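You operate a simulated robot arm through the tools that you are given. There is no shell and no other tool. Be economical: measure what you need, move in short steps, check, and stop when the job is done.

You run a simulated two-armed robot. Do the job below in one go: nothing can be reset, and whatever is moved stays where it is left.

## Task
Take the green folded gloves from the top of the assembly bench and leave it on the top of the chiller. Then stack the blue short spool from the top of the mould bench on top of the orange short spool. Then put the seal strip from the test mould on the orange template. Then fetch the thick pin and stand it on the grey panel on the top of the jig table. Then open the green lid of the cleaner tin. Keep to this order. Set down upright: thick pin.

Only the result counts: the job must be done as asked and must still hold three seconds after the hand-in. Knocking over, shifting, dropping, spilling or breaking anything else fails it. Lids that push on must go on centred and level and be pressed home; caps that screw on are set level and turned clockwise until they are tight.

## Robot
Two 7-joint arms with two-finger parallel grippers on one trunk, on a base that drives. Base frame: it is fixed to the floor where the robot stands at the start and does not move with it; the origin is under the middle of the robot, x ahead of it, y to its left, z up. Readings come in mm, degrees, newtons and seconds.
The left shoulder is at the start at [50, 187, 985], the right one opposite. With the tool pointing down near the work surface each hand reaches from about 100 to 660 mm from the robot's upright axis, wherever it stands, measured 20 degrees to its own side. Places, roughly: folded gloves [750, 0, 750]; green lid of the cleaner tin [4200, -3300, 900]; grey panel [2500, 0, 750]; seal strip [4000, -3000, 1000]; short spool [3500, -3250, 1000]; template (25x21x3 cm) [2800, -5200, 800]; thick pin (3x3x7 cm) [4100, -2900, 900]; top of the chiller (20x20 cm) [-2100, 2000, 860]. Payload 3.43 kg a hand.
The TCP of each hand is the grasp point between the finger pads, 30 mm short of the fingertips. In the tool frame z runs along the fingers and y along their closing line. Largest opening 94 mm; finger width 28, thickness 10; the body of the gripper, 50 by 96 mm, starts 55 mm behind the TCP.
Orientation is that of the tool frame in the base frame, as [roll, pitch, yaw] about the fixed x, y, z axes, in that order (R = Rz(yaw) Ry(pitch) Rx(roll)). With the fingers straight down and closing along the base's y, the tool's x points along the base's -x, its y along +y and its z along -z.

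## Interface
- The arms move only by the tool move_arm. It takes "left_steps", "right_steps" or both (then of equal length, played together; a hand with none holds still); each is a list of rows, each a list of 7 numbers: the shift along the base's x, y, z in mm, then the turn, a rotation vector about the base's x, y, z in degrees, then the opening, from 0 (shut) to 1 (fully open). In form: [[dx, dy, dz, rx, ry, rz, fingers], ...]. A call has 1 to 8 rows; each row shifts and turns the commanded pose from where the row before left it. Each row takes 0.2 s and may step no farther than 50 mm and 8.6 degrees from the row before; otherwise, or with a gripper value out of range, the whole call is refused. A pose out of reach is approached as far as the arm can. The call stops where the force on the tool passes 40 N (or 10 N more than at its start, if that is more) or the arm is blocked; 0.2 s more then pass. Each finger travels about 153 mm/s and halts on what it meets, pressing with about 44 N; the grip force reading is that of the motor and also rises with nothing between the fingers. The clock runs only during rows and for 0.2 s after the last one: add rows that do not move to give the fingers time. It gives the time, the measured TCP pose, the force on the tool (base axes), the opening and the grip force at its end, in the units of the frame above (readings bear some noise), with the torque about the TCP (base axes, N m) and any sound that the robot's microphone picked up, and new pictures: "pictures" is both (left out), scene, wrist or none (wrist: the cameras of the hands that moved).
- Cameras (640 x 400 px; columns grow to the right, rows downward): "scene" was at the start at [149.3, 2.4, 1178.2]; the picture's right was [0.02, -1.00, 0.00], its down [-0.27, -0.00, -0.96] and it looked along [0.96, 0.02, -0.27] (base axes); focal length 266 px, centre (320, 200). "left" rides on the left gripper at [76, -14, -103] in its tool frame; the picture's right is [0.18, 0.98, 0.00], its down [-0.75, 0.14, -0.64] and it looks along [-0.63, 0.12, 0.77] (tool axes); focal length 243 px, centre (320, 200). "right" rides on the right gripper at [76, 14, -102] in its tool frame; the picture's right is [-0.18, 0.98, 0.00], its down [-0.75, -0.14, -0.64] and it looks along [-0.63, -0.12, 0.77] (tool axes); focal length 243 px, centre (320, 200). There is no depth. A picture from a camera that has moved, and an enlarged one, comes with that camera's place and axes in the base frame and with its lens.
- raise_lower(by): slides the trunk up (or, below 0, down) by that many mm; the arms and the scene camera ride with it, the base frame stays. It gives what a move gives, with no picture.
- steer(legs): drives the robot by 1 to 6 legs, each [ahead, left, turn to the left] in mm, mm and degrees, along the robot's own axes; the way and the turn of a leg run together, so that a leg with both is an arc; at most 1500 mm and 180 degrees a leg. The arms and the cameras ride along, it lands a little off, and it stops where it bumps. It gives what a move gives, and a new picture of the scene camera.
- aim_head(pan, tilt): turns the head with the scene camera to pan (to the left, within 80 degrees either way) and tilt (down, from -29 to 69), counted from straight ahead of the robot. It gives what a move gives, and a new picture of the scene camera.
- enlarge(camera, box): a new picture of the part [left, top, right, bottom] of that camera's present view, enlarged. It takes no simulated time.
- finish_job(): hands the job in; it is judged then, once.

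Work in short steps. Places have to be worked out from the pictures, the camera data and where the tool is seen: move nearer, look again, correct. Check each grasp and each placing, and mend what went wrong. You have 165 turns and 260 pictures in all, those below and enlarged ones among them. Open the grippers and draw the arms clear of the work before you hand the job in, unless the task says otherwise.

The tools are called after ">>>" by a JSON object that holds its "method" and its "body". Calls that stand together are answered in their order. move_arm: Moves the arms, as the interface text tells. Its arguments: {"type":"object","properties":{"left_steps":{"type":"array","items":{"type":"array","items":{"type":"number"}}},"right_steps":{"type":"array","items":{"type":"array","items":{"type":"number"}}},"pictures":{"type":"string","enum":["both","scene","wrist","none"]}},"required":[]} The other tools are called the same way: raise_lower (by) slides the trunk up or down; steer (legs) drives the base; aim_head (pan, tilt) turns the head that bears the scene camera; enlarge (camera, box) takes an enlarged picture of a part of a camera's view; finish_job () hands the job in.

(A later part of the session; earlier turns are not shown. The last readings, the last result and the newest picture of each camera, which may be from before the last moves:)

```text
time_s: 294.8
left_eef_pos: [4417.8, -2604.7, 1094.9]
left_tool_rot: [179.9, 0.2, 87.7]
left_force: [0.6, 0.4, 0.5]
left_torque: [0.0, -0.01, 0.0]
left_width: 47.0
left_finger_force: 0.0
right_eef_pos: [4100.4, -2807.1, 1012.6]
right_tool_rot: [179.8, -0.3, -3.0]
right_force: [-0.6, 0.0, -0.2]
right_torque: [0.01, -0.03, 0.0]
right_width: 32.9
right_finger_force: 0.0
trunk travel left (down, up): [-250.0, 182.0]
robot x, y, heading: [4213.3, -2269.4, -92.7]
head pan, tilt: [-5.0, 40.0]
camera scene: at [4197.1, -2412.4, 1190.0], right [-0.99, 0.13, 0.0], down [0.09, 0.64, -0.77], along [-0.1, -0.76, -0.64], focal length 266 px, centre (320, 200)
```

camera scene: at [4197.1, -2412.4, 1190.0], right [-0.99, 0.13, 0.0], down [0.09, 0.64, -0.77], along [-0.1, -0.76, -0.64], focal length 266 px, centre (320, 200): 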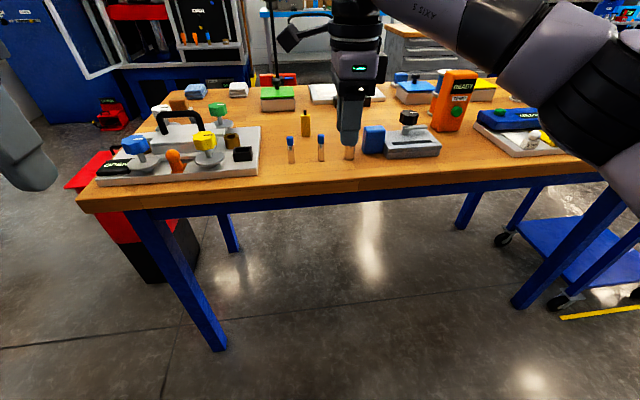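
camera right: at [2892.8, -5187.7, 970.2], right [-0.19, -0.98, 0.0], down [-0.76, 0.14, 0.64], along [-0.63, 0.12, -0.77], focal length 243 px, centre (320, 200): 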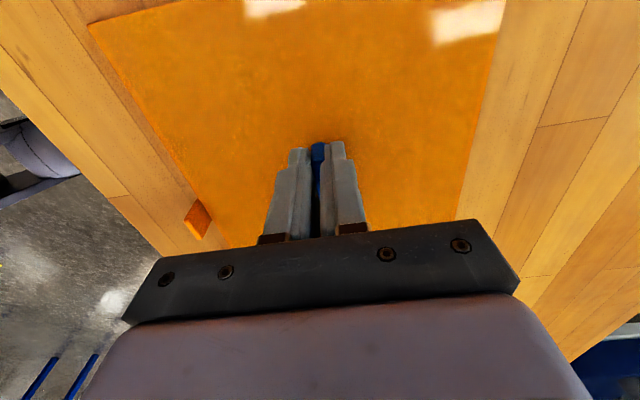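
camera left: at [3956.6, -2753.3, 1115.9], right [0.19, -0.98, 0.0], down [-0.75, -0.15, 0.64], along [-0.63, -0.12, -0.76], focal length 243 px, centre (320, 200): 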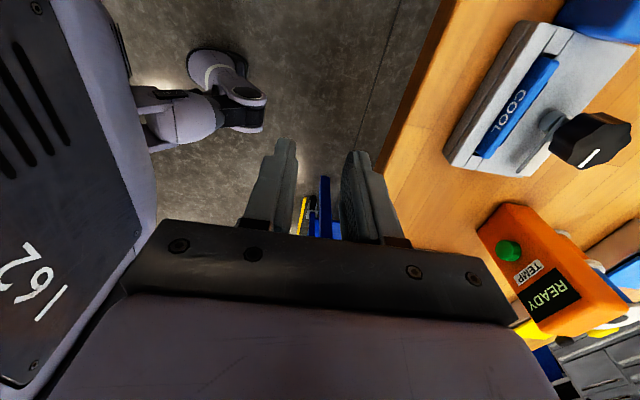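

The hand hides the pin. I drive forward 200 and lift the hand back and clear to see the pin.

>>> {"method": "steer", "body": {"legs": [[190, 0, 2.6]]}}

>>> {"method": "move_arm", "body": {"right_steps": [[0, 20, 40, 0, 0, 0, 0.6], [15, 20, 20, 0, 0, 0, 0.6], [20, 20, 0, 0, 0, 0, 0.6]]}}

```text
time_s: 296.3
left_eef_pos: [4428.1, -2789.9, 1094.1]
left_tool_rot: [180.0, 0.2, 90.2]
left_force: [-0.6, 0.2, 0.0]
left_torque: [0.03, 0.03, 0.03]
left_width: 47.1
left_finger_force: 0.2
right_eef_pos: [4123.1, -3006.7, 1011.6]
right_tool_rot: [179.9, -0.4, -0.2]
right_force: [0.2, -0.2, -0.8]
right_torque: [0.02, 0.02, 0.01]
right_width: 32.7
right_finger_force: 0.0
trunk travel left (down, up): [-250.0, 182.0]
robot x, y, heading: [4210.9, -2464.8, -90.0]
head pan, tilt: [-5.0, 40.0]
camera scene: at [4199.4, -2607.5, 1189.9], right [-1.0, 0.09, 0.0], down [0.06, 0.64, -0.77], along [-0.07, -0.76, -0.64], focal length 266 px, centre (320, 200)
```

scene: 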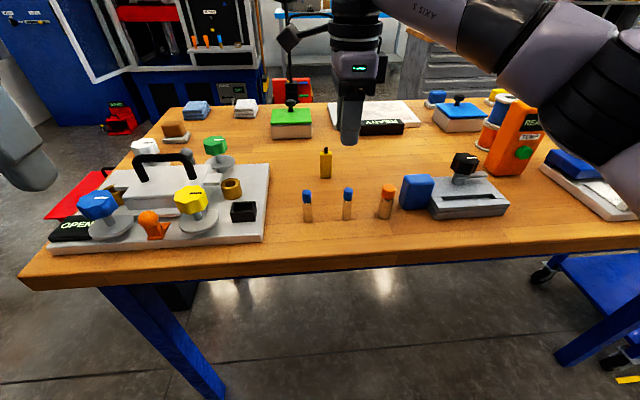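

```text
time_s: 297.1
left_eef_pos: [4429.2, -2789.7, 1093.9]
left_tool_rot: [-179.9, 0.2, 90.3]
left_force: [0.1, -0.5, 0.1]
left_torque: [-0.01, -0.01, 0.0]
left_width: 47.2
left_finger_force: 0.0
right_eef_pos: [4158.1, -2946.4, 1073.3]
right_tool_rot: [179.7, -0.2, -0.2]
right_force: [0.2, -0.8, -0.2]
right_torque: [0.0, 0.02, -0.02]
right_width: 56.5
right_finger_force: 0.0
trunk travel left (down, up): [-250.0, 182.0]
robot x, y, heading: [4205.7, -2467.6, -90.0]
head pan, tilt: [-5.0, 40.0]
camera scene: at [4199.6, -2607.1, 1190.0], right [-1.0, 0.09, 0.0], down [0.06, 0.64, -0.77], along [-0.07, -0.76, -0.64], focal length 266 px, centre (320, 200)
camera right: at [4233.6, -2961.4, 1175.8], right [-0.19, -0.98, 0.0], down [-0.76, 0.15, 0.64], along [-0.63, 0.12, -0.77], focal length 243 px, centre (320, 200)
```

scene: 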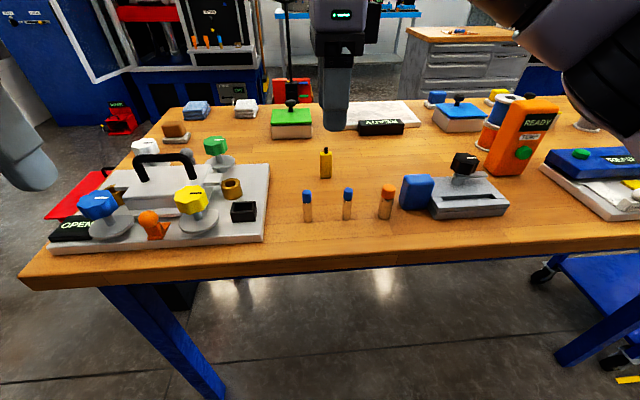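
right: 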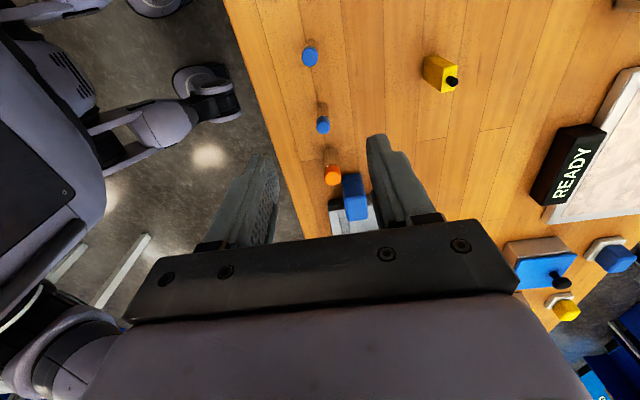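

The thick pin is at about [4056,-2945] with its top near 910. I move above it, partly descend and verify.

>>> {"method": "move_arm", "body": {"right_steps": [[-40, 0, 0, 0, 0, 0, 0.6], [-40, 1, 0, 0, 0, 0, 0.6], [-22, 1, -20, 0, 0, 0, 0.6], [0, 0, -40, 0, 0, 0, 0.6], [0, 0, -40, 0, 0, 0, 0.6], [0, 0, 0, 0, 0, 0, 0.6]]}}

```text
time_s: 298.5
left_eef_pos: [4429.3, -2789.4, 1094.4]
left_tool_rot: [-180.0, 0.2, 90.3]
left_force: [-0.2, 0.3, 0.5]
left_torque: [-0.03, -0.02, 0.03]
left_width: 47.0
left_finger_force: 0.0
right_eef_pos: [4056.0, -2946.2, 971.0]
right_tool_rot: [179.8, -0.3, -0.4]
right_force: [0.4, 0.2, 0.0]
right_torque: [0.02, 0.0, 0.0]
right_width: 56.5
right_finger_force: 0.0
trunk travel left (down, up): [-250.0, 182.0]
robot x, y, heading: [4209.5, -2464.3, -90.0]
head pan, tilt: [-5.0, 40.0]
camera scene: at [4199.4, -2607.1, 1190.0], right [-1.0, 0.09, 0.0], down [0.06, 0.64, -0.77], along [-0.07, -0.76, -0.64], focal length 266 px, centre (320, 200)
camera right: at [4131.3, -2960.5, 1073.9], right [-0.19, -0.98, 0.0], down [-0.76, 0.15, 0.64], along [-0.63, 0.12, -0.77], focal length 243 px, centre (320, 200)
```

scene: 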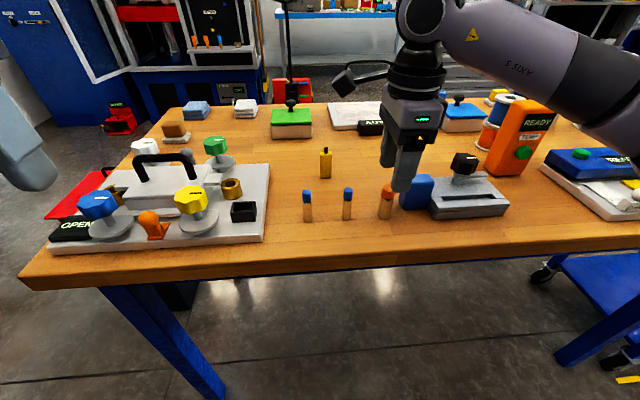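
right: 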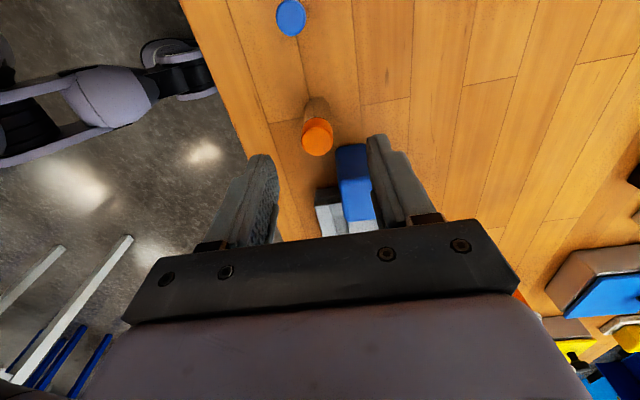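

Confirmed at [4057,-2944]. I descend and grip it.

>>> {"method": "move_arm", "body": {"right_steps": [[1, 2, -40, 0, 0, 0, 0.6], [0, 0, -30, 0, 0, 0, 0.6], [0, 0, -17, 0, 0, 0, 0.6], [0, 0, 0, 0, 0, 0, 0.3], [0, 0, 0, 0, 0, 0, 0.1], [0, 0, 0, 0, 0, 0, 0.1]]}}

```text
time_s: 299.9
left_eef_pos: [4429.4, -2788.0, 1095.1]
left_tool_rot: [-179.8, 0.2, 90.2]
left_force: [-0.4, 0.0, -0.6]
left_torque: [0.01, 0.02, 0.02]
left_width: 47.0
left_finger_force: 0.1
right_eef_pos: [4057.4, -2942.5, 889.9]
right_tool_rot: [179.6, -0.4, -0.2]
right_force: [0.1, 6.1, 20.3]
right_torque: [0.55, 0.26, -0.02]
right_width: 21.1
right_finger_force: 44.0
trunk travel left (down, up): [-250.0, 182.0]
robot x, y, heading: [4209.1, -2462.3, -90.0]
head pan, tilt: [-5.0, 40.0]
camera scene: at [4200.0, -2605.1, 1190.4], right [-1.0, 0.09, 0.0], down [0.06, 0.64, -0.77], along [-0.07, -0.76, -0.64], focal length 266 px, centre (320, 200)
camera right: at [4133.9, -2956.9, 993.1], right [-0.19, -0.98, 0.01], down [-0.76, 0.15, 0.64], along [-0.63, 0.12, -0.77], focal length 243 px, centre (320, 200)
```

scene: 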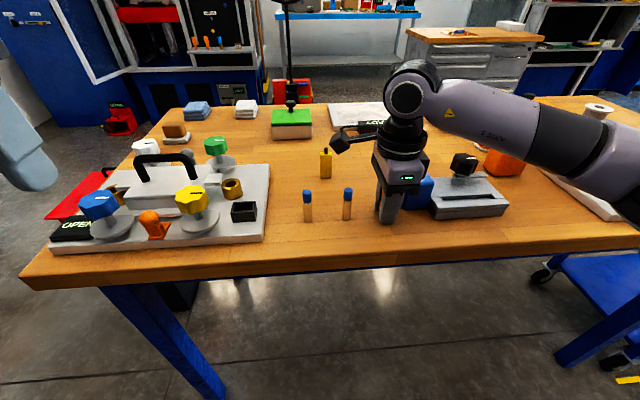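
right: 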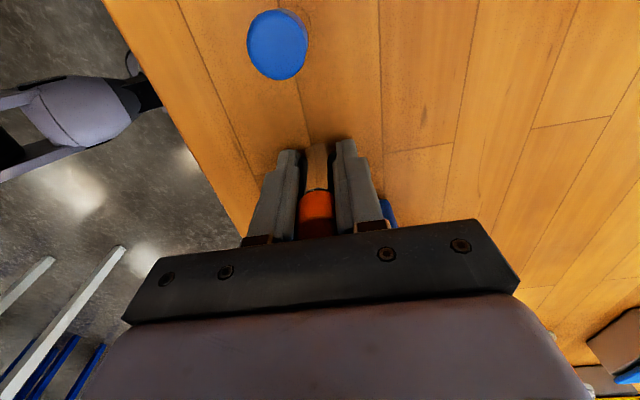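

The pin is gripped at 21 mm (bench top ≈860, so tips are flush with its base). I lift it.

>>> {"method": "move_arm", "body": {"right_steps": [[0, 0, 8, 0, 0, 0, 0.1], [0, 0, 30, 0, 0, 0, 0.1], [0, 0, 45, 0, 0, 0, 0.1], [0, 0, 45, 0, 0, 0, 0.1], [0, 20, 40, 0, 0, 0, 0.1], [0, 30, 30, 0, 0, 0, 0.1]]}}

```text
time_s: 301.3
left_eef_pos: [4429.0, -2789.4, 1094.7]
left_tool_rot: [180.0, 0.2, 90.2]
left_force: [-0.8, 0.6, 0.2]
left_torque: [0.0, 0.01, 0.01]
left_width: 47.1
left_finger_force: 0.0
right_eef_pos: [4056.1, -2893.1, 1087.6]
right_tool_rot: [179.7, -0.3, -0.3]
right_force: [0.0, 0.8, -0.8]
right_torque: [-0.01, -0.02, -0.02]
right_width: 20.9
right_finger_force: 44.3
trunk travel left (down, up): [-250.0, 182.0]
robot x, y, heading: [4208.1, -2466.8, -90.0]
head pan, tilt: [-5.0, 40.0]
camera scene: at [4199.4, -2606.8, 1190.0], right [-1.0, 0.09, 0.0], down [0.06, 0.64, -0.77], along [-0.07, -0.76, -0.64], focal length 266 px, centre (320, 200)
camera right: at [4131.8, -2908.1, 1190.0], right [-0.19, -0.98, 0.0], down [-0.76, 0.15, 0.64], along [-0.63, 0.12, -0.77], focal length 243 px, centre (320, 200)
```

scene: 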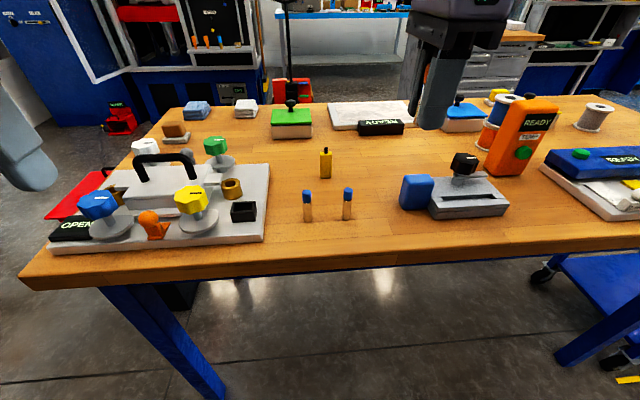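
right: 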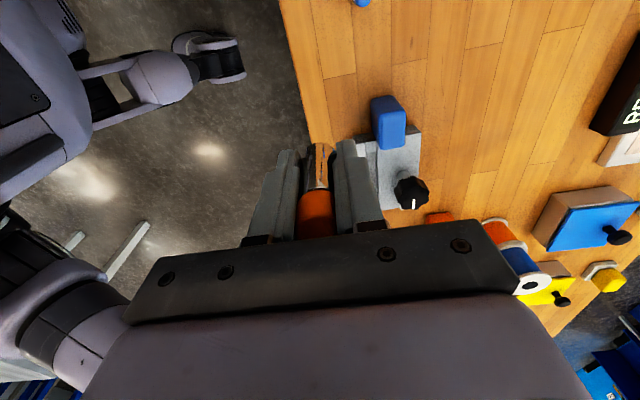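

The pin is held upright. I drive to the aisle beside the jig table, near [2500,0], and look.

>>> {"method": "steer", "body": {"legs": [[-270, 0, 0], [0, -1500, 0], [0, -330, 0], [0, 0, 180], [1150, 0, 0]]}}

>>> {"method": "aim_head", "body": {"pan": 0, "tilt": 25}}

```text
time_s: 325.0
left_eef_pos: [2020.0, -785.8, 1093.6]
left_tool_rot: [-179.9, 0.2, -84.7]
left_force: [0.3, 0.3, 1.1]
left_torque: [0.02, 0.0, -0.02]
left_width: 47.0
left_finger_force: 0.1
right_eef_pos: [2383.9, -649.1, 1085.9]
right_tool_rot: [179.7, -0.3, -175.2]
right_force: [0.7, 0.4, -1.7]
right_torque: [0.01, 0.0, 0.01]
right_width: 20.6
right_finger_force: 43.5
trunk travel left (down, up): [-250.0, 182.0]
robot x, y, heading: [2267.8, -1086.3, 95.1]
head pan, tilt: [-5.0, 40.0]
camera scene: at [2259.8, -945.6, 1189.9], right [1.0, 0.0, 0.0], down [0.0, -0.64, -0.77], along [0.0, 0.77, -0.64], focal length 266 px, centre (320, 200)
```

scene: 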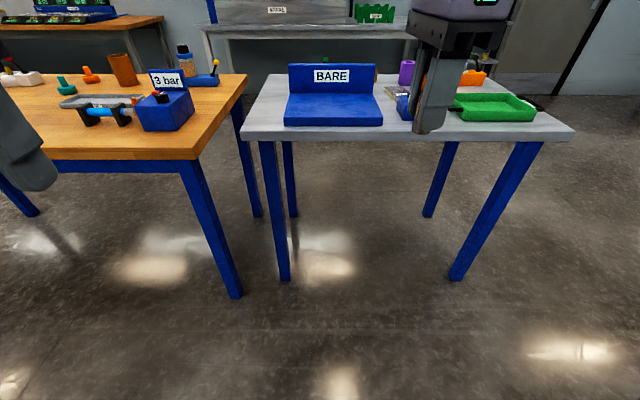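

```text
time_s: 325.7
left_eef_pos: [2019.7, -785.5, 1094.3]
left_tool_rot: [-180.0, 0.2, -84.8]
left_force: [-0.3, 0.3, -0.4]
left_torque: [-0.02, 0.0, 0.02]
left_width: 46.8
left_finger_force: 0.0
right_eef_pos: [2381.8, -647.9, 1085.5]
right_tool_rot: [179.7, -0.2, -175.2]
right_force: [0.5, -0.8, -1.9]
right_torque: [-0.01, 0.02, -0.02]
right_width: 20.8
right_finger_force: 43.7
trunk travel left (down, up): [-250.0, 182.0]
robot x, y, heading: [2269.2, -1088.9, 95.0]
head pan, tilt: [0.0, 25.0]
camera scene: at [2251.7, -938.9, 1213.2], right [1.0, 0.09, 0.0], down [0.04, -0.42, -0.91], along [-0.08, 0.9, -0.42], focal length 266 px, centre (320, 200)
```

scene: 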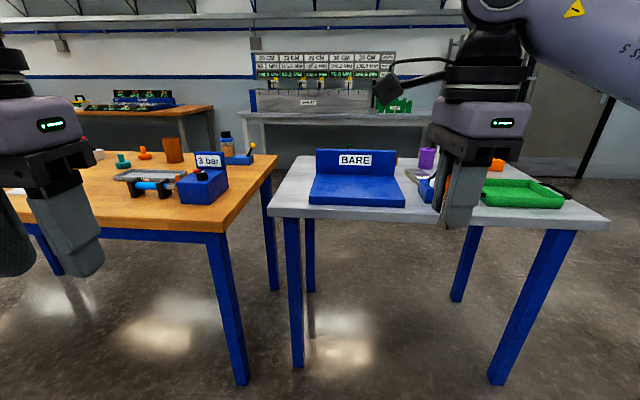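

I straighten up, move closer and raise the trunk to look for the grey panel on the jig table.

>>> {"method": "raise_lower", "body": {"by": 150}}

>>> {"method": "steer", "body": {"legs": [[0, 0, -5], [300, -100, 0]]}}

>>> {"method": "aim_head", "body": {"pan": -10, "tilt": 40}}

```text
time_s: 327.5
left_eef_pos: [2020.4, -786.1, 1244.1]
left_tool_rot: [180.0, 0.2, -84.8]
left_force: [-0.2, -0.1, 0.3]
left_torque: [-0.02, 0.02, 0.01]
left_width: 46.9
left_finger_force: 0.0
right_eef_pos: [2381.5, -648.3, 1236.0]
right_tool_rot: [179.9, -0.3, -175.3]
right_force: [0.1, 0.5, -1.6]
right_torque: [-0.02, -0.04, 0.0]
right_width: 20.9
right_finger_force: 43.7
trunk travel left (down, up): [-400.0, 32.0]
robot x, y, heading: [2268.4, -1089.6, 95.0]
head pan, tilt: [0.0, 25.0]
```

```text
time_s: 330.1
left_eef_pos: [2148.7, -463.2, 1245.2]
left_tool_rot: [180.0, 0.3, -90.0]
left_force: [-0.4, 0.1, -0.4]
left_torque: [0.02, 0.0, 0.0]
left_width: 47.1
left_finger_force: 0.1
right_eef_pos: [2522.1, -358.3, 1236.1]
right_tool_rot: [179.8, -0.3, 179.6]
right_force: [-1.0, -0.2, -1.7]
right_torque: [0.0, 0.05, 0.01]
right_width: 20.8
right_finger_force: 43.5
trunk travel left (down, up): [-400.0, 32.0]
robot x, y, heading: [2364.8, -788.0, 90.1]
head pan, tilt: [0.0, 25.0]
camera scene: at [2365.1, -636.6, 1363.2], right [1.0, 0.0, 0.0], down [0.0, -0.42, -0.91], along [0.0, 0.91, -0.42], focal length 266 px, centre (320, 200)
```

scene: 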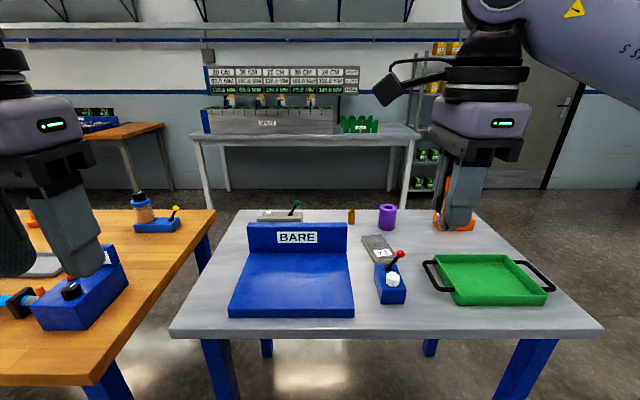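

```text
time_s: 330.9
left_eef_pos: [2147.9, -464.8, 1245.3]
left_tool_rot: [-180.0, 0.2, -90.0]
left_force: [-0.2, 0.0, -0.3]
left_torque: [0.01, -0.03, -0.03]
left_width: 47.0
left_finger_force: 0.1
right_eef_pos: [2522.5, -360.7, 1237.2]
right_tool_rot: [179.8, -0.3, 179.6]
right_force: [0.2, 0.0, -1.4]
right_torque: [-0.05, 0.01, 0.02]
right_width: 20.7
right_finger_force: 44.4
trunk travel left (down, up): [-400.0, 32.0]
robot x, y, heading: [2366.2, -788.5, 90.1]
head pan, tilt: [-10.0, 40.0]
camera scene: at [2379.6, -645.6, 1340.0], right [0.98, -0.17, 0.0], down [-0.11, -0.63, -0.77], along [0.13, 0.75, -0.64], focal length 266 px, centre (320, 200)
```

scene: 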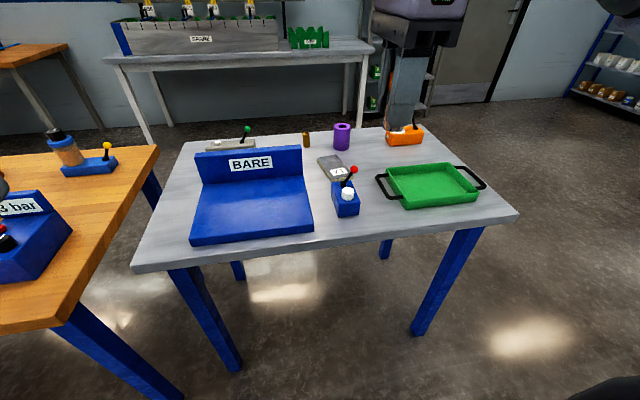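

I enlarge the likely grey panel.

>>> {"method": "enlarge", "body": {"camera": "scene", "box": [190, 110, 430, 260]}}

```text
2.67 times, centred on (310, 185) of scene
camera zoom: at [2379.6, -645.6, 1340.0], right [0.98, -0.17, 0.0], down [-0.11, -0.63, -0.77], along [0.13, 0.75, -0.64], focal length 709 px, centre (347, 240)
```

zoom: 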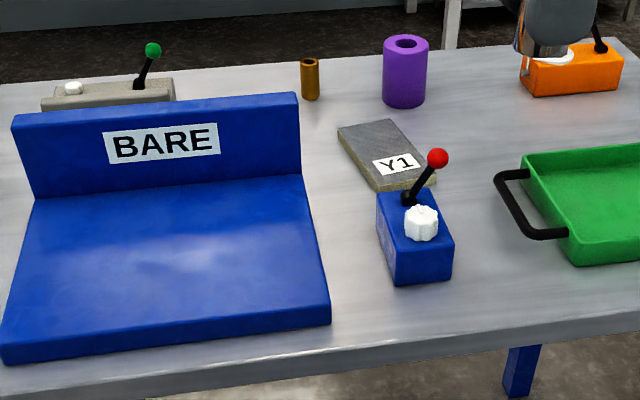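

The jig-table top is at z≈843 with its front edge at y≈-215; the grey Y1 panel is near [2552,75]. I drive in and lower the trunk.

>>> {"method": "steer", "body": {"legs": [[300, 0, 0]]}}

>>> {"method": "raise_lower", "body": {"by": -120}}

>>> {"method": "aim_head", "body": {"pan": -18, "tilt": 45}}

```text
time_s: 332.9
left_eef_pos: [2148.9, -161.1, 1244.6]
left_tool_rot: [179.9, 0.2, -90.2]
left_force: [0.2, 0.3, -0.1]
left_torque: [0.01, -0.04, -0.01]
left_width: 47.0
left_finger_force: 0.1
right_eef_pos: [2523.5, -60.1, 1236.2]
right_tool_rot: [179.8, -0.3, 179.5]
right_force: [0.3, 0.5, -1.1]
right_torque: [0.0, -0.04, 0.02]
right_width: 21.0
right_finger_force: 44.0
trunk travel left (down, up): [-400.0, 32.0]
robot x, y, heading: [2366.4, -489.2, 90.3]
head pan, tilt: [-10.0, 40.0]
camera scene: at [2380.7, -345.4, 1339.9], right [0.98, -0.18, 0.0], down [-0.11, -0.63, -0.77], along [0.14, 0.75, -0.64], focal length 266 px, centre (320, 200)
```

scene: 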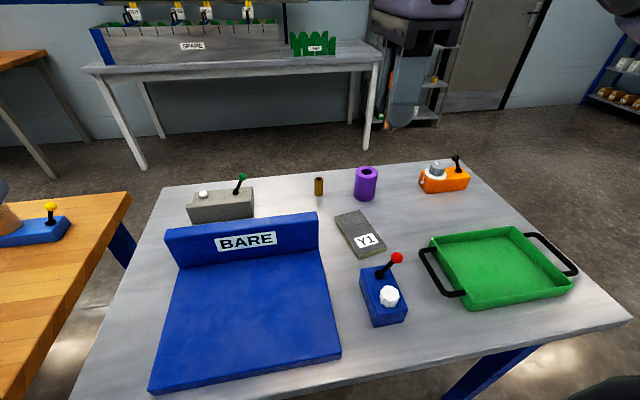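

```text
time_s: 334.4
left_eef_pos: [2149.2, -162.9, 1124.0]
left_tool_rot: [-180.0, 0.2, -90.1]
left_force: [-0.2, -0.1, 1.2]
left_torque: [0.0, 0.04, -0.01]
left_width: 46.9
left_finger_force: 0.1
right_eef_pos: [2522.4, -61.1, 1117.3]
right_tool_rot: [179.7, -0.3, 179.5]
right_force: [-0.2, 0.3, -0.9]
right_torque: [-0.01, -0.02, 0.03]
right_width: 20.7
right_finger_force: 43.8
trunk travel left (down, up): [-280.0, 152.0]
robot x, y, heading: [2368.2, -489.9, 90.0]
head pan, tilt: [-10.0, 40.0]
```

```text
time_s: 335.1
left_eef_pos: [2149.0, -163.3, 1124.3]
left_tool_rot: [180.0, 0.2, -90.0]
left_force: [-0.8, 0.1, 0.6]
left_torque: [-0.04, -0.01, 0.02]
left_width: 47.1
left_finger_force: 0.1
right_eef_pos: [2523.4, -59.3, 1117.8]
right_tool_rot: [179.7, -0.2, 179.5]
right_force: [-0.3, -0.3, -1.4]
right_torque: [0.03, -0.03, 0.02]
right_width: 20.8
right_finger_force: 44.0
trunk travel left (down, up): [-280.0, 152.0]
robot x, y, heading: [2370.0, -491.0, 89.9]
head pan, tilt: [-18.0, 45.0]
camera scene: at [2391.0, -352.4, 1212.7], right [0.95, -0.31, 0.0], down [-0.22, -0.67, -0.71], along [0.22, 0.67, -0.71], focal length 266 px, centre (320, 200)
```

scene: 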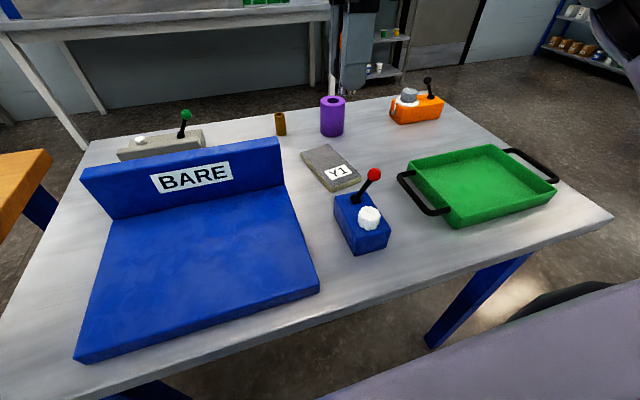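

The panel spans about x 2515–2590, y 5–150, centre [2553,78]. I close in 35 mm and bring the pin over the centre.

>>> {"method": "steer", "body": {"legs": [[35, 0, 0]]}}

>>> {"method": "move_arm", "body": {"right_steps": [[10, 20, -40, 0, 0, 0, 0.1], [10, 40, -15, 0, 0, 0, 0.1], [10, 40, -15, 0, 0, 0, 0.1], [0, 0, -40, 0, 0, 0, 0.1], [0, 0, -30, 0, 0, 0, 0.1], [0, 0, 0, 0, 0, 0, 0.1]]}}

```text
time_s: 336.0
left_eef_pos: [2149.3, -126.9, 1124.3]
left_tool_rot: [-180.0, 0.2, -89.9]
left_force: [0.6, -1.5, 0.1]
left_torque: [0.0, 0.05, 0.0]
left_width: 47.1
left_finger_force: 0.1
right_eef_pos: [2525.0, -25.7, 1117.2]
right_tool_rot: [179.8, -0.3, 179.4]
right_force: [-0.4, 0.2, -1.5]
right_torque: [-0.03, -0.01, 0.0]
right_width: 20.9
right_finger_force: 43.7
trunk travel left (down, up): [-280.0, 152.0]
robot x, y, heading: [2369.8, -450.8, 89.7]
head pan, tilt: [-18.0, 45.0]
camera scene: at [2391.2, -316.9, 1212.6], right [0.95, -0.31, 0.0], down [-0.22, -0.67, -0.71], along [0.22, 0.67, -0.71], focal length 266 px, centre (320, 200)
```

scene: 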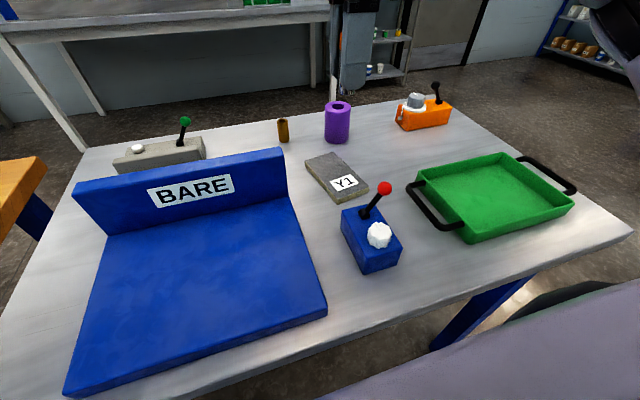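

```text
time_s: 337.4
left_eef_pos: [2150.0, -128.5, 1123.2]
left_tool_rot: [-179.9, 0.2, -90.0]
left_force: [-0.2, 0.5, 0.5]
left_torque: [-0.02, 0.02, -0.02]
left_width: 47.0
left_finger_force: 0.2
right_eef_pos: [2552.9, 74.7, 974.7]
right_tool_rot: [179.9, -0.2, 179.5]
right_force: [-0.6, 1.1, -1.2]
right_torque: [0.02, 0.01, 0.03]
right_width: 20.8
right_finger_force: 44.3
trunk travel left (down, up): [-280.0, 152.0]
robot x, y, heading: [2366.3, -453.1, 89.7]
head pan, tilt: [-18.0, 45.0]
camera scene: at [2391.2, -317.5, 1212.7], right [0.95, -0.31, 0.0], down [-0.22, -0.67, -0.71], along [0.22, 0.67, -0.71], focal length 266 px, centre (320, 200)
camera right: at [2477.3, 89.0, 1078.4], right [0.19, 0.98, 0.0], down [0.76, -0.15, 0.64], along [0.63, -0.12, -0.77], focal length 243 px, centre (320, 200)
```

scene: 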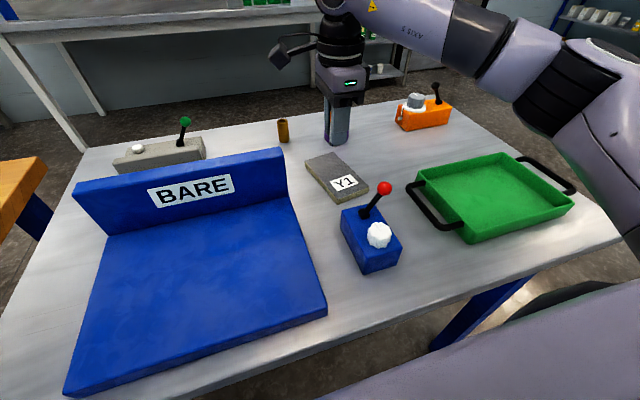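
right: 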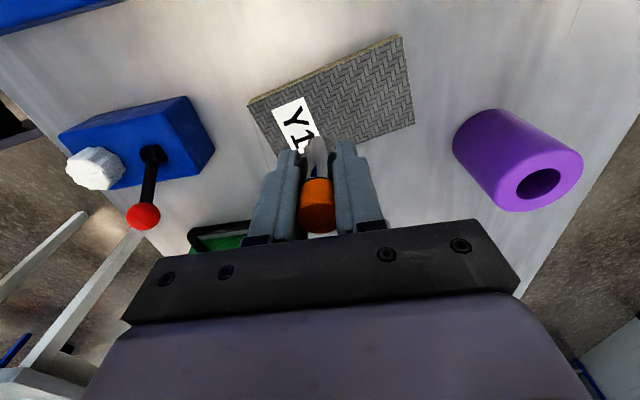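

The wrist view confirms the panel centre at [2555,85]. I shift 12 mm in y and lower toward contact.

>>> {"method": "move_arm", "body": {"right_steps": [[2, 12, -30, 0, 0, 0, 0.1], [0, 0, -30, 0, 0, 0, 0.1], [0, 0, -10, 0, 0, 0, 0.1], [0, 0, -5, 0, 0, 0, 0.1], [0, 0, -4, 0, 0, 0, 0.1], [0, 0, -3, 0, 0, 0, 0.1], [0, 0, 0, 0, 0, 0, 0.1]]}}

```text
time_s: 339.0
left_eef_pos: [2150.2, -128.6, 1124.5]
left_tool_rot: [-180.0, 0.4, -90.0]
left_force: [-1.1, 0.2, -0.2]
left_torque: [-0.01, 0.03, -0.02]
left_width: 47.1
left_finger_force: 0.1
right_eef_pos: [2554.1, 86.1, 894.7]
right_tool_rot: [179.5, -0.2, 179.5]
right_force: [0.3, 0.1, 7.2]
right_torque: [-0.1, 0.02, 0.01]
right_width: 21.1
right_finger_force: 43.8
trunk travel left (down, up): [-280.0, 152.0]
robot x, y, heading: [2368.7, -449.3, 89.8]
head pan, tilt: [-18.0, 45.0]
camera scene: at [2391.0, -318.3, 1212.9], right [0.95, -0.31, 0.0], down [-0.22, -0.67, -0.71], along [0.22, 0.67, -0.71], focal length 266 px, centre (320, 200)
camera right: at [2479.8, 100.6, 998.7], right [0.19, 0.98, 0.01], down [0.76, -0.15, 0.64], along [0.63, -0.12, -0.77], focal length 243 px, centre (320, 200)
```

scene: 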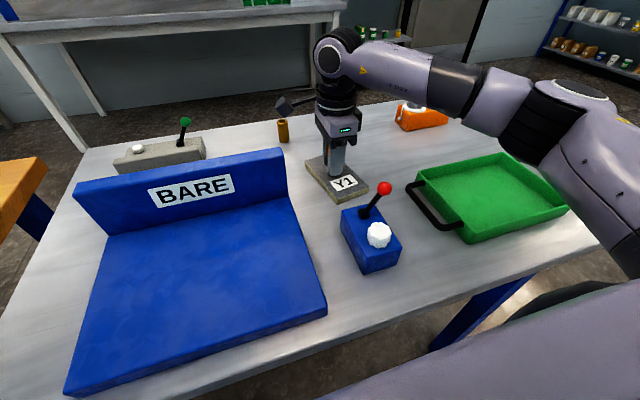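
right: 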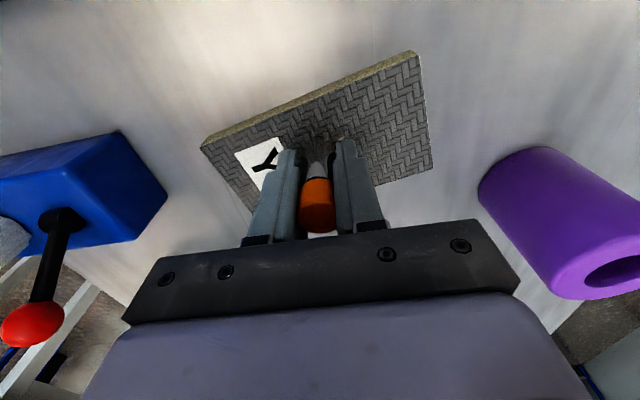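

Contact is light at z 895. I press 1 mm more and open slowly.

>>> {"method": "move_arm", "body": {"right_steps": [[0, 0, -1, 0, 0, 0, 0.1], [0, 0, 0, 0, 0, 0, 0.26], [0, 0, 0, 0, 0, 0, 0.32], [0, 0, 0, 0, 0, 0, 0.42], [0, 0, 0, 0, 0, 0, 0.5], [0, 0, 0, 0, 0, 0, 0.5]], "pictures": "wrist"}}

```text
time_s: 340.4
left_eef_pos: [2149.8, -129.5, 1124.4]
left_tool_rot: [179.9, 0.2, -90.1]
left_force: [-0.7, -0.9, -0.6]
left_torque: [0.01, -0.03, -0.02]
left_width: 47.0
left_finger_force: 0.1
right_eef_pos: [2553.9, 87.1, 894.5]
right_tool_rot: [179.9, -0.3, 179.4]
right_force: [0.2, -0.1, 0.3]
right_torque: [0.01, -0.03, -0.03]
right_width: 47.0
right_finger_force: 0.1
trunk travel left (down, up): [-280.0, 152.0]
robot x, y, heading: [2369.9, -453.9, 90.0]
head pan, tilt: [-18.0, 45.0]
camera right: at [2479.4, 100.9, 996.2], right [0.19, 0.98, 0.0], down [0.76, -0.15, 0.64], along [0.63, -0.12, -0.77], focal length 243 px, centre (320, 200)
```

right: 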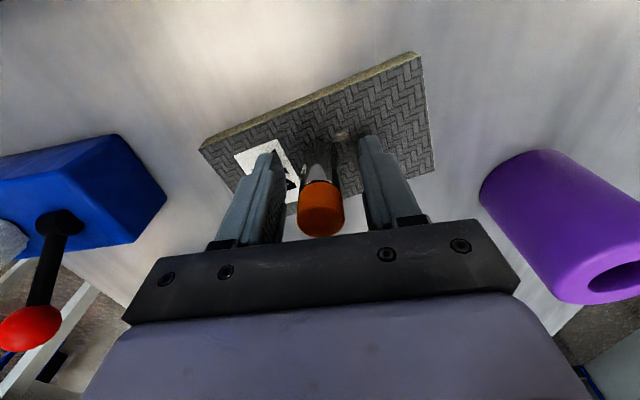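

The pin stands free between the fingers. I rise straight up, then draw back.

>>> {"method": "move_arm", "body": {"right_steps": [[0, 0, 15, 0, 0, 0, 0.5], [0, 0, 40, 0, 0, 0, 0.5], [0, 0, 45, 0, 0, 0, 0.5], [0, 0, 45, 0, 0, 0, 0.5], [0, 0, 45, 0, 0, 0, 0.5], [0, -40, 10, 0, 0, 0, 0.5], [0, -45, 0, 0, 0, 0, 0.5], [0, -45, 0, 0, 0, 0, 0.5]]}}

>>> {"method": "enlarge", "body": {"camera": "scene", "box": [270, 100, 430, 220]}}

```text
time_s: 342.2
left_eef_pos: [2150.9, -127.3, 1124.1]
left_tool_rot: [-180.0, 0.3, -90.1]
left_force: [-0.7, 0.0, 0.1]
left_torque: [0.0, 0.0, 0.0]
left_width: 47.0
left_finger_force: 0.0
right_eef_pos: [2556.7, -45.1, 1095.0]
right_tool_rot: [179.8, -0.2, 179.4]
right_force: [-0.1, 0.5, -0.3]
right_torque: [-0.04, 0.0, 0.04]
right_width: 47.1
right_finger_force: 0.1
trunk travel left (down, up): [-280.0, 152.0]
robot x, y, heading: [2366.7, -453.8, 89.7]
head pan, tilt: [-18.0, 45.0]
camera scene: at [2391.3, -318.0, 1212.8], right [0.95, -0.31, 0.0], down [-0.22, -0.67, -0.71], along [0.22, 0.67, -0.71], focal length 266 px, centre (320, 200)
camera right: at [2481.1, -30.9, 1197.1], right [0.19, 0.98, 0.0], down [0.75, -0.15, 0.64], along [0.63, -0.12, -0.77], focal length 243 px, centre (320, 200)
```

scene: 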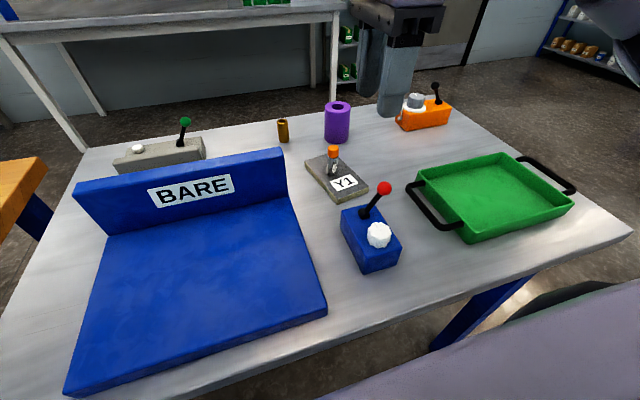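
right: 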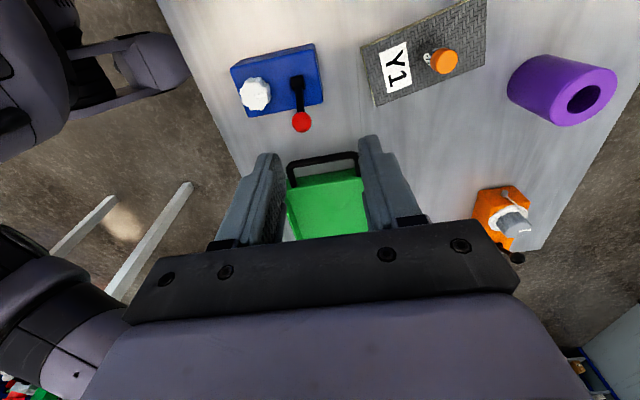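

```text
3.33 times, centred on (350, 160) of scene
camera zoom: at [2391.3, -318.0, 1212.8], right [0.95, -0.31, 0.0], down [-0.22, -0.67, -0.71], along [0.22, 0.67, -0.71], focal length 886 px, centre (220, 333)
```

zoom: 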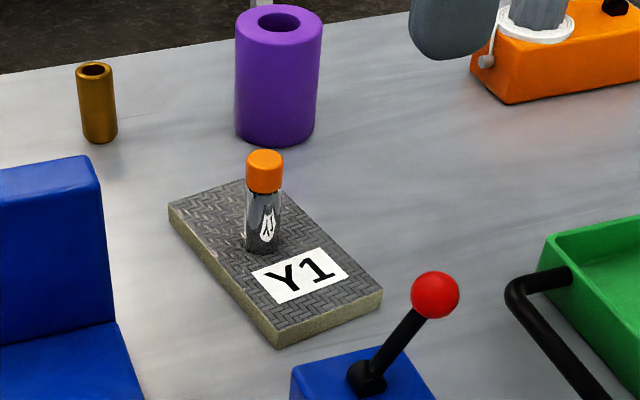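

The pin stands on the panel. Finally the cleaner tin: I drive to the far side of the mould bench, keeping heading +90.

>>> {"method": "steer", "body": {"legs": [[-600, 0, 0], [0, 210, 0], [-1500, 0, 0], [-1500, 0, 0], [-230, 0, 0], [0, -1500, 0]]}}

>>> {"method": "aim_head", "body": {"pan": -20, "tilt": 30}}

```text
time_s: 369.4
left_eef_pos: [3510.9, -3946.2, 1125.1]
left_tool_rot: [-180.0, 0.2, -89.9]
left_force: [-0.5, -0.1, -0.7]
left_torque: [0.01, -0.01, 0.0]
left_width: 47.2
left_finger_force: 0.2
right_eef_pos: [3916.5, -3863.8, 1094.3]
right_tool_rot: [179.8, -0.3, 179.5]
right_force: [-0.3, -0.4, 1.3]
right_torque: [0.04, 0.01, -0.02]
right_width: 46.8
right_finger_force: 0.1
trunk travel left (down, up): [-280.0, 152.0]
robot x, y, heading: [3726.9, -4273.6, 89.6]
head pan, tilt: [-18.0, 45.0]
camera scene: at [3751.6, -4137.0, 1212.7], right [0.95, -0.31, 0.0], down [-0.22, -0.67, -0.71], along [0.22, 0.67, -0.71], focal length 266 px, centre (320, 200)
```

scene: 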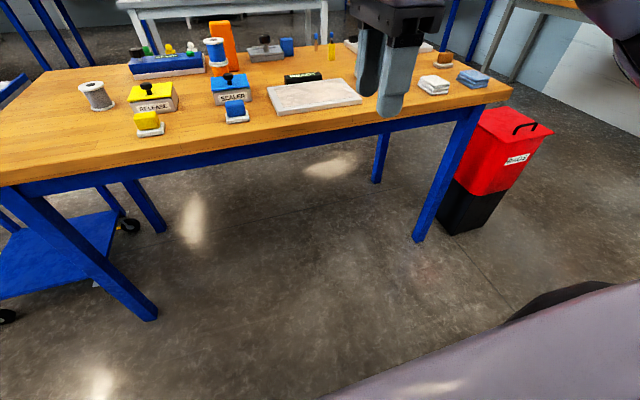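

```text
time_s: 370.2
left_eef_pos: [3511.4, -3948.5, 1123.7]
left_tool_rot: [180.0, 0.2, -89.9]
left_force: [-0.4, 0.3, 0.6]
left_torque: [0.0, -0.01, -0.04]
left_width: 47.1
left_finger_force: 0.0
right_eef_pos: [3915.7, -3862.2, 1093.2]
right_tool_rot: [179.8, -0.3, 179.6]
right_force: [0.7, 0.1, 0.8]
right_torque: [-0.01, -0.04, 0.01]
right_width: 46.8
right_finger_force: 0.0
trunk travel left (down, up): [-280.0, 152.0]
robot x, y, heading: [3729.3, -4270.1, 90.1]
head pan, tilt: [-20.0, 30.0]
camera scene: at [3757.3, -4129.4, 1235.2], right [0.94, -0.34, 0.0], down [-0.17, -0.47, -0.87], along [0.3, 0.81, -0.5], focal length 266 px, centre (320, 200)
```

scene: 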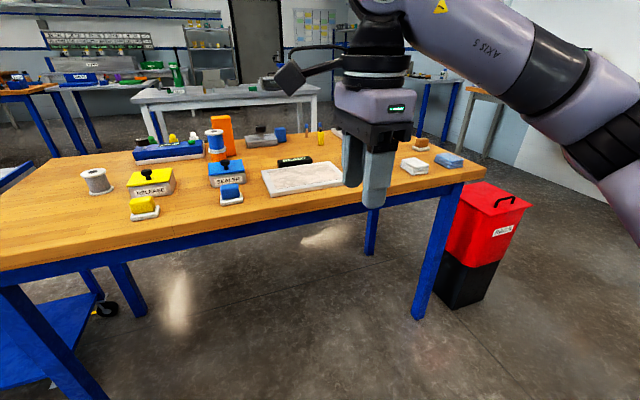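

I shift right and forward toward the tin and look again.

>>> {"method": "steer", "body": {"legs": [[0, -330, 0], [330, 0, 0]]}}

>>> {"method": "aim_head", "body": {"pan": -5, "tilt": 40}}

```text
time_s: 374.1
left_eef_pos: [3828.0, -3617.9, 1124.3]
left_tool_rot: [-179.9, 0.2, -89.6]
left_force: [0.5, 0.0, 0.1]
left_torque: [-0.01, -0.02, 0.01]
left_width: 46.7
left_finger_force: 0.0
right_eef_pos: [4232.8, -3533.3, 1093.9]
right_tool_rot: [179.8, -0.3, 179.8]
right_force: [-0.7, 0.4, -0.6]
right_torque: [-0.03, 0.0, 0.01]
right_width: 46.9
right_finger_force: 0.0
trunk travel left (down, up): [-280.0, 152.0]
robot x, y, heading: [4051.3, -3942.3, 89.8]
head pan, tilt: [-20.0, 30.0]
camera scene: at [4075.8, -3798.5, 1235.2], right [0.94, -0.34, 0.0], down [-0.17, -0.47, -0.87], along [0.29, 0.81, -0.5], focal length 266 px, centre (320, 200)
```

scene: 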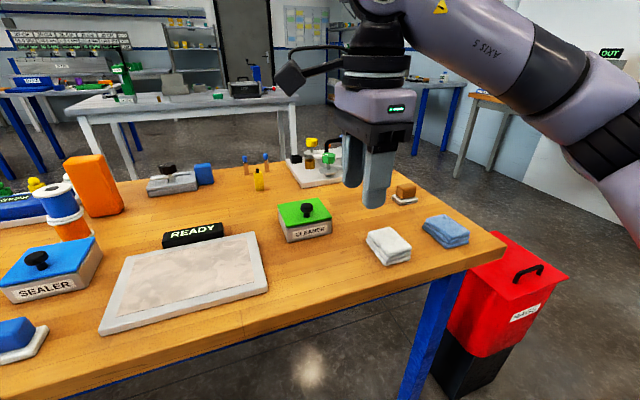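

```text
time_s: 374.9
left_eef_pos: [3827.8, -3618.5, 1124.4]
left_tool_rot: [180.0, 0.2, -89.7]
left_force: [0.1, 0.4, -0.8]
left_torque: [0.01, -0.03, -0.03]
left_width: 46.8
left_finger_force: 0.1
right_eef_pos: [4233.5, -3532.0, 1093.3]
right_tool_rot: [179.8, -0.3, 179.8]
right_force: [-0.5, -0.9, -0.3]
right_torque: [0.02, -0.05, -0.01]
right_width: 47.1
right_finger_force: 0.1
trunk travel left (down, up): [-280.0, 152.0]
robot x, y, heading: [4045.3, -3944.2, 90.3]
head pan, tilt: [-5.0, 40.0]
camera scene: at [4052.3, -3799.2, 1220.0], right [1.0, -0.09, 0.0], down [-0.06, -0.64, -0.77], along [0.07, 0.76, -0.64], focal length 266 px, centre (320, 200)
```

scene: 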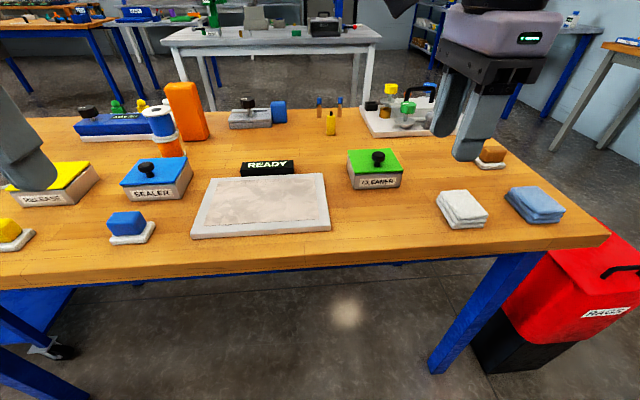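

I enlarge the cleaner tin.

>>> {"method": "enlarge", "body": {"camera": "scene", "box": [330, 135, 420, 200]}}

```text
6.15 times, centred on (375, 168) of scene
camera zoom: at [4052.3, -3799.2, 1220.0], right [1.0, -0.09, 0.0], down [-0.06, -0.64, -0.77], along [0.07, 0.76, -0.64], focal length 1636 px, centre (-18, 400)
```

zoom: 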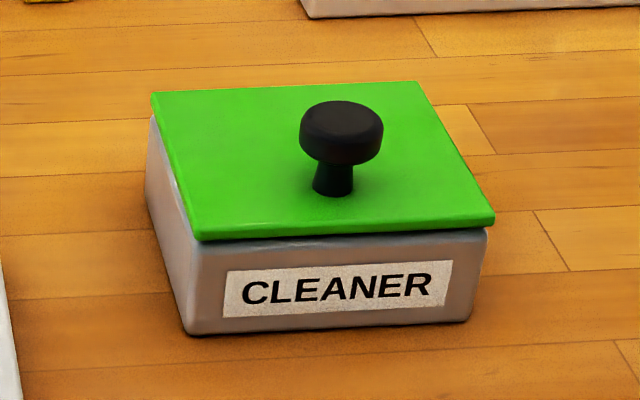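

The knob sits toward the front of the lid (knob ≈ [4225,-3313], lid y from -3332 to -3229), so the hinge is probably at the back. The left hand already closes along x, parallel to that hinge, so I position the base for it.

>>> {"method": "steer", "body": {"legs": [[0, -285, 0], [125, 0, 0]]}}

>>> {"method": "aim_head", "body": {"pan": 10, "tilt": 40}}

```text
time_s: 377.7
left_eef_pos: [4111.7, -3494.8, 1124.4]
left_tool_rot: [-180.0, 0.2, -89.8]
left_force: [-0.3, 1.0, 0.5]
left_torque: [0.0, 0.01, 0.0]
left_width: 47.2
left_finger_force: 0.1
right_eef_pos: [4517.4, -3408.7, 1093.3]
right_tool_rot: [179.8, -0.2, 179.8]
right_force: [0.1, 0.1, -0.7]
right_torque: [-0.02, -0.01, -0.03]
right_width: 47.0
right_finger_force: 0.1
trunk travel left (down, up): [-280.0, 152.0]
robot x, y, heading: [4329.6, -3821.4, 90.0]
head pan, tilt: [-5.0, 40.0]
camera scene: at [4336.0, -3674.7, 1219.9], right [1.0, -0.09, 0.0], down [-0.06, -0.64, -0.77], along [0.07, 0.76, -0.64], focal length 266 px, centre (320, 200)
```

scene: 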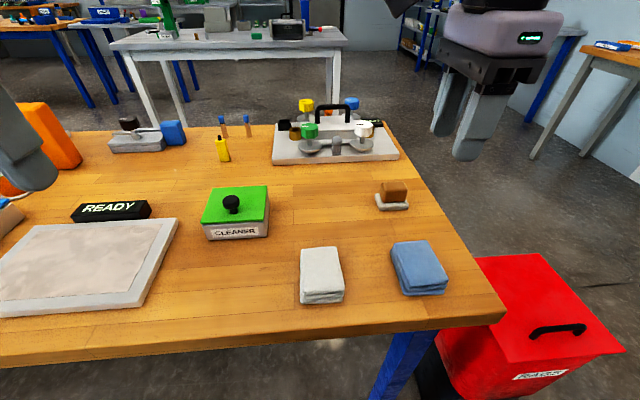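

```text
time_s: 378.4
left_eef_pos: [4110.1, -3494.8, 1124.0]
left_tool_rot: [180.0, 0.2, -89.8]
left_force: [-0.3, -0.4, 0.3]
left_torque: [0.01, -0.02, 0.03]
left_width: 47.1
left_finger_force: 0.1
right_eef_pos: [4517.5, -3409.8, 1092.9]
right_tool_rot: [179.8, -0.2, 179.8]
right_force: [-0.6, -0.5, 0.1]
right_torque: [-0.02, -0.04, 0.02]
right_width: 47.1
right_finger_force: 0.1
trunk travel left (down, up): [-280.0, 152.0]
robot x, y, heading: [4332.7, -3817.6, 90.2]
head pan, tilt: [10.0, 40.0]
camera scene: at [4313.9, -3676.2, 1220.0], right [0.98, 0.17, 0.0], down [0.11, -0.63, -0.77], along [-0.13, 0.75, -0.64], focal length 266 px, centre (320, 200)
```

scene: 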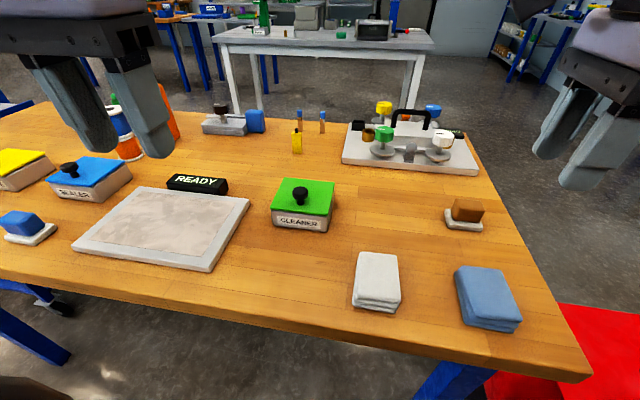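

I bring the left hand above the knob for a wrist view.

>>> {"method": "move_arm", "body": {"left_steps": [[22, 40, 0, 0, 0, 0, 0.6], [22, 40, 0, 0, 0, 0, 0.6], [22, 40, 0, 0, 0, 0, 0.6], [20, 30, -25, 0, 0, 0, 0.6], [20, 20, -35, 0, 0, 0, 0.6], [0, 0, -40, 0, 0, 0, 0.6], [0, 0, 0, 0, 0, 0, 0.6]]}}

```text
time_s: 380.1
left_eef_pos: [4220.5, -3323.8, 1024.7]
left_tool_rot: [-179.9, 0.3, -89.9]
left_force: [-0.8, -0.9, -0.8]
left_torque: [-0.02, 0.0, -0.01]
left_width: 56.4
left_finger_force: 0.0
right_eef_pos: [4516.9, -3408.2, 1094.8]
right_tool_rot: [179.7, -0.2, 179.8]
right_force: [0.4, 0.0, 0.6]
right_torque: [-0.02, 0.0, -0.01]
right_width: 47.0
right_finger_force: 0.1
trunk travel left (down, up): [-280.0, 152.0]
robot x, y, heading: [4331.8, -3818.4, 89.9]
head pan, tilt: [10.0, 40.0]
camera scene: at [4313.9, -3676.3, 1220.0], right [0.98, 0.18, 0.0], down [0.11, -0.63, -0.77], along [-0.13, 0.75, -0.64], focal length 266 px, centre (320, 200)
camera left: at [4234.5, -3399.6, 1127.0], right [-0.98, -0.19, 0.0], down [-0.14, 0.75, 0.65], along [-0.12, 0.63, -0.76], focal length 243 px, centre (320, 200)
```

scene: 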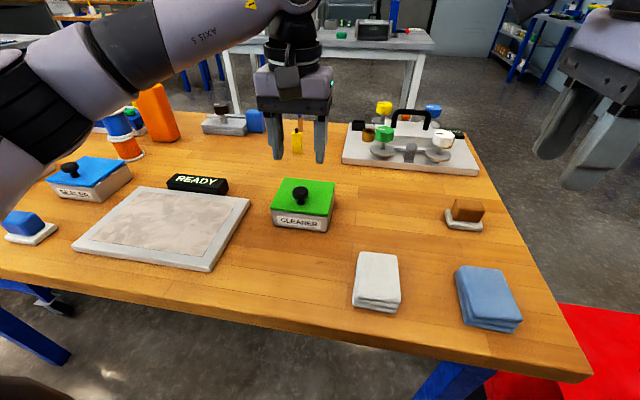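
left: 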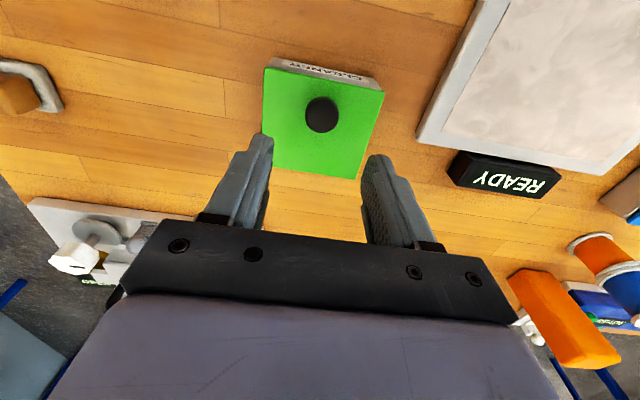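

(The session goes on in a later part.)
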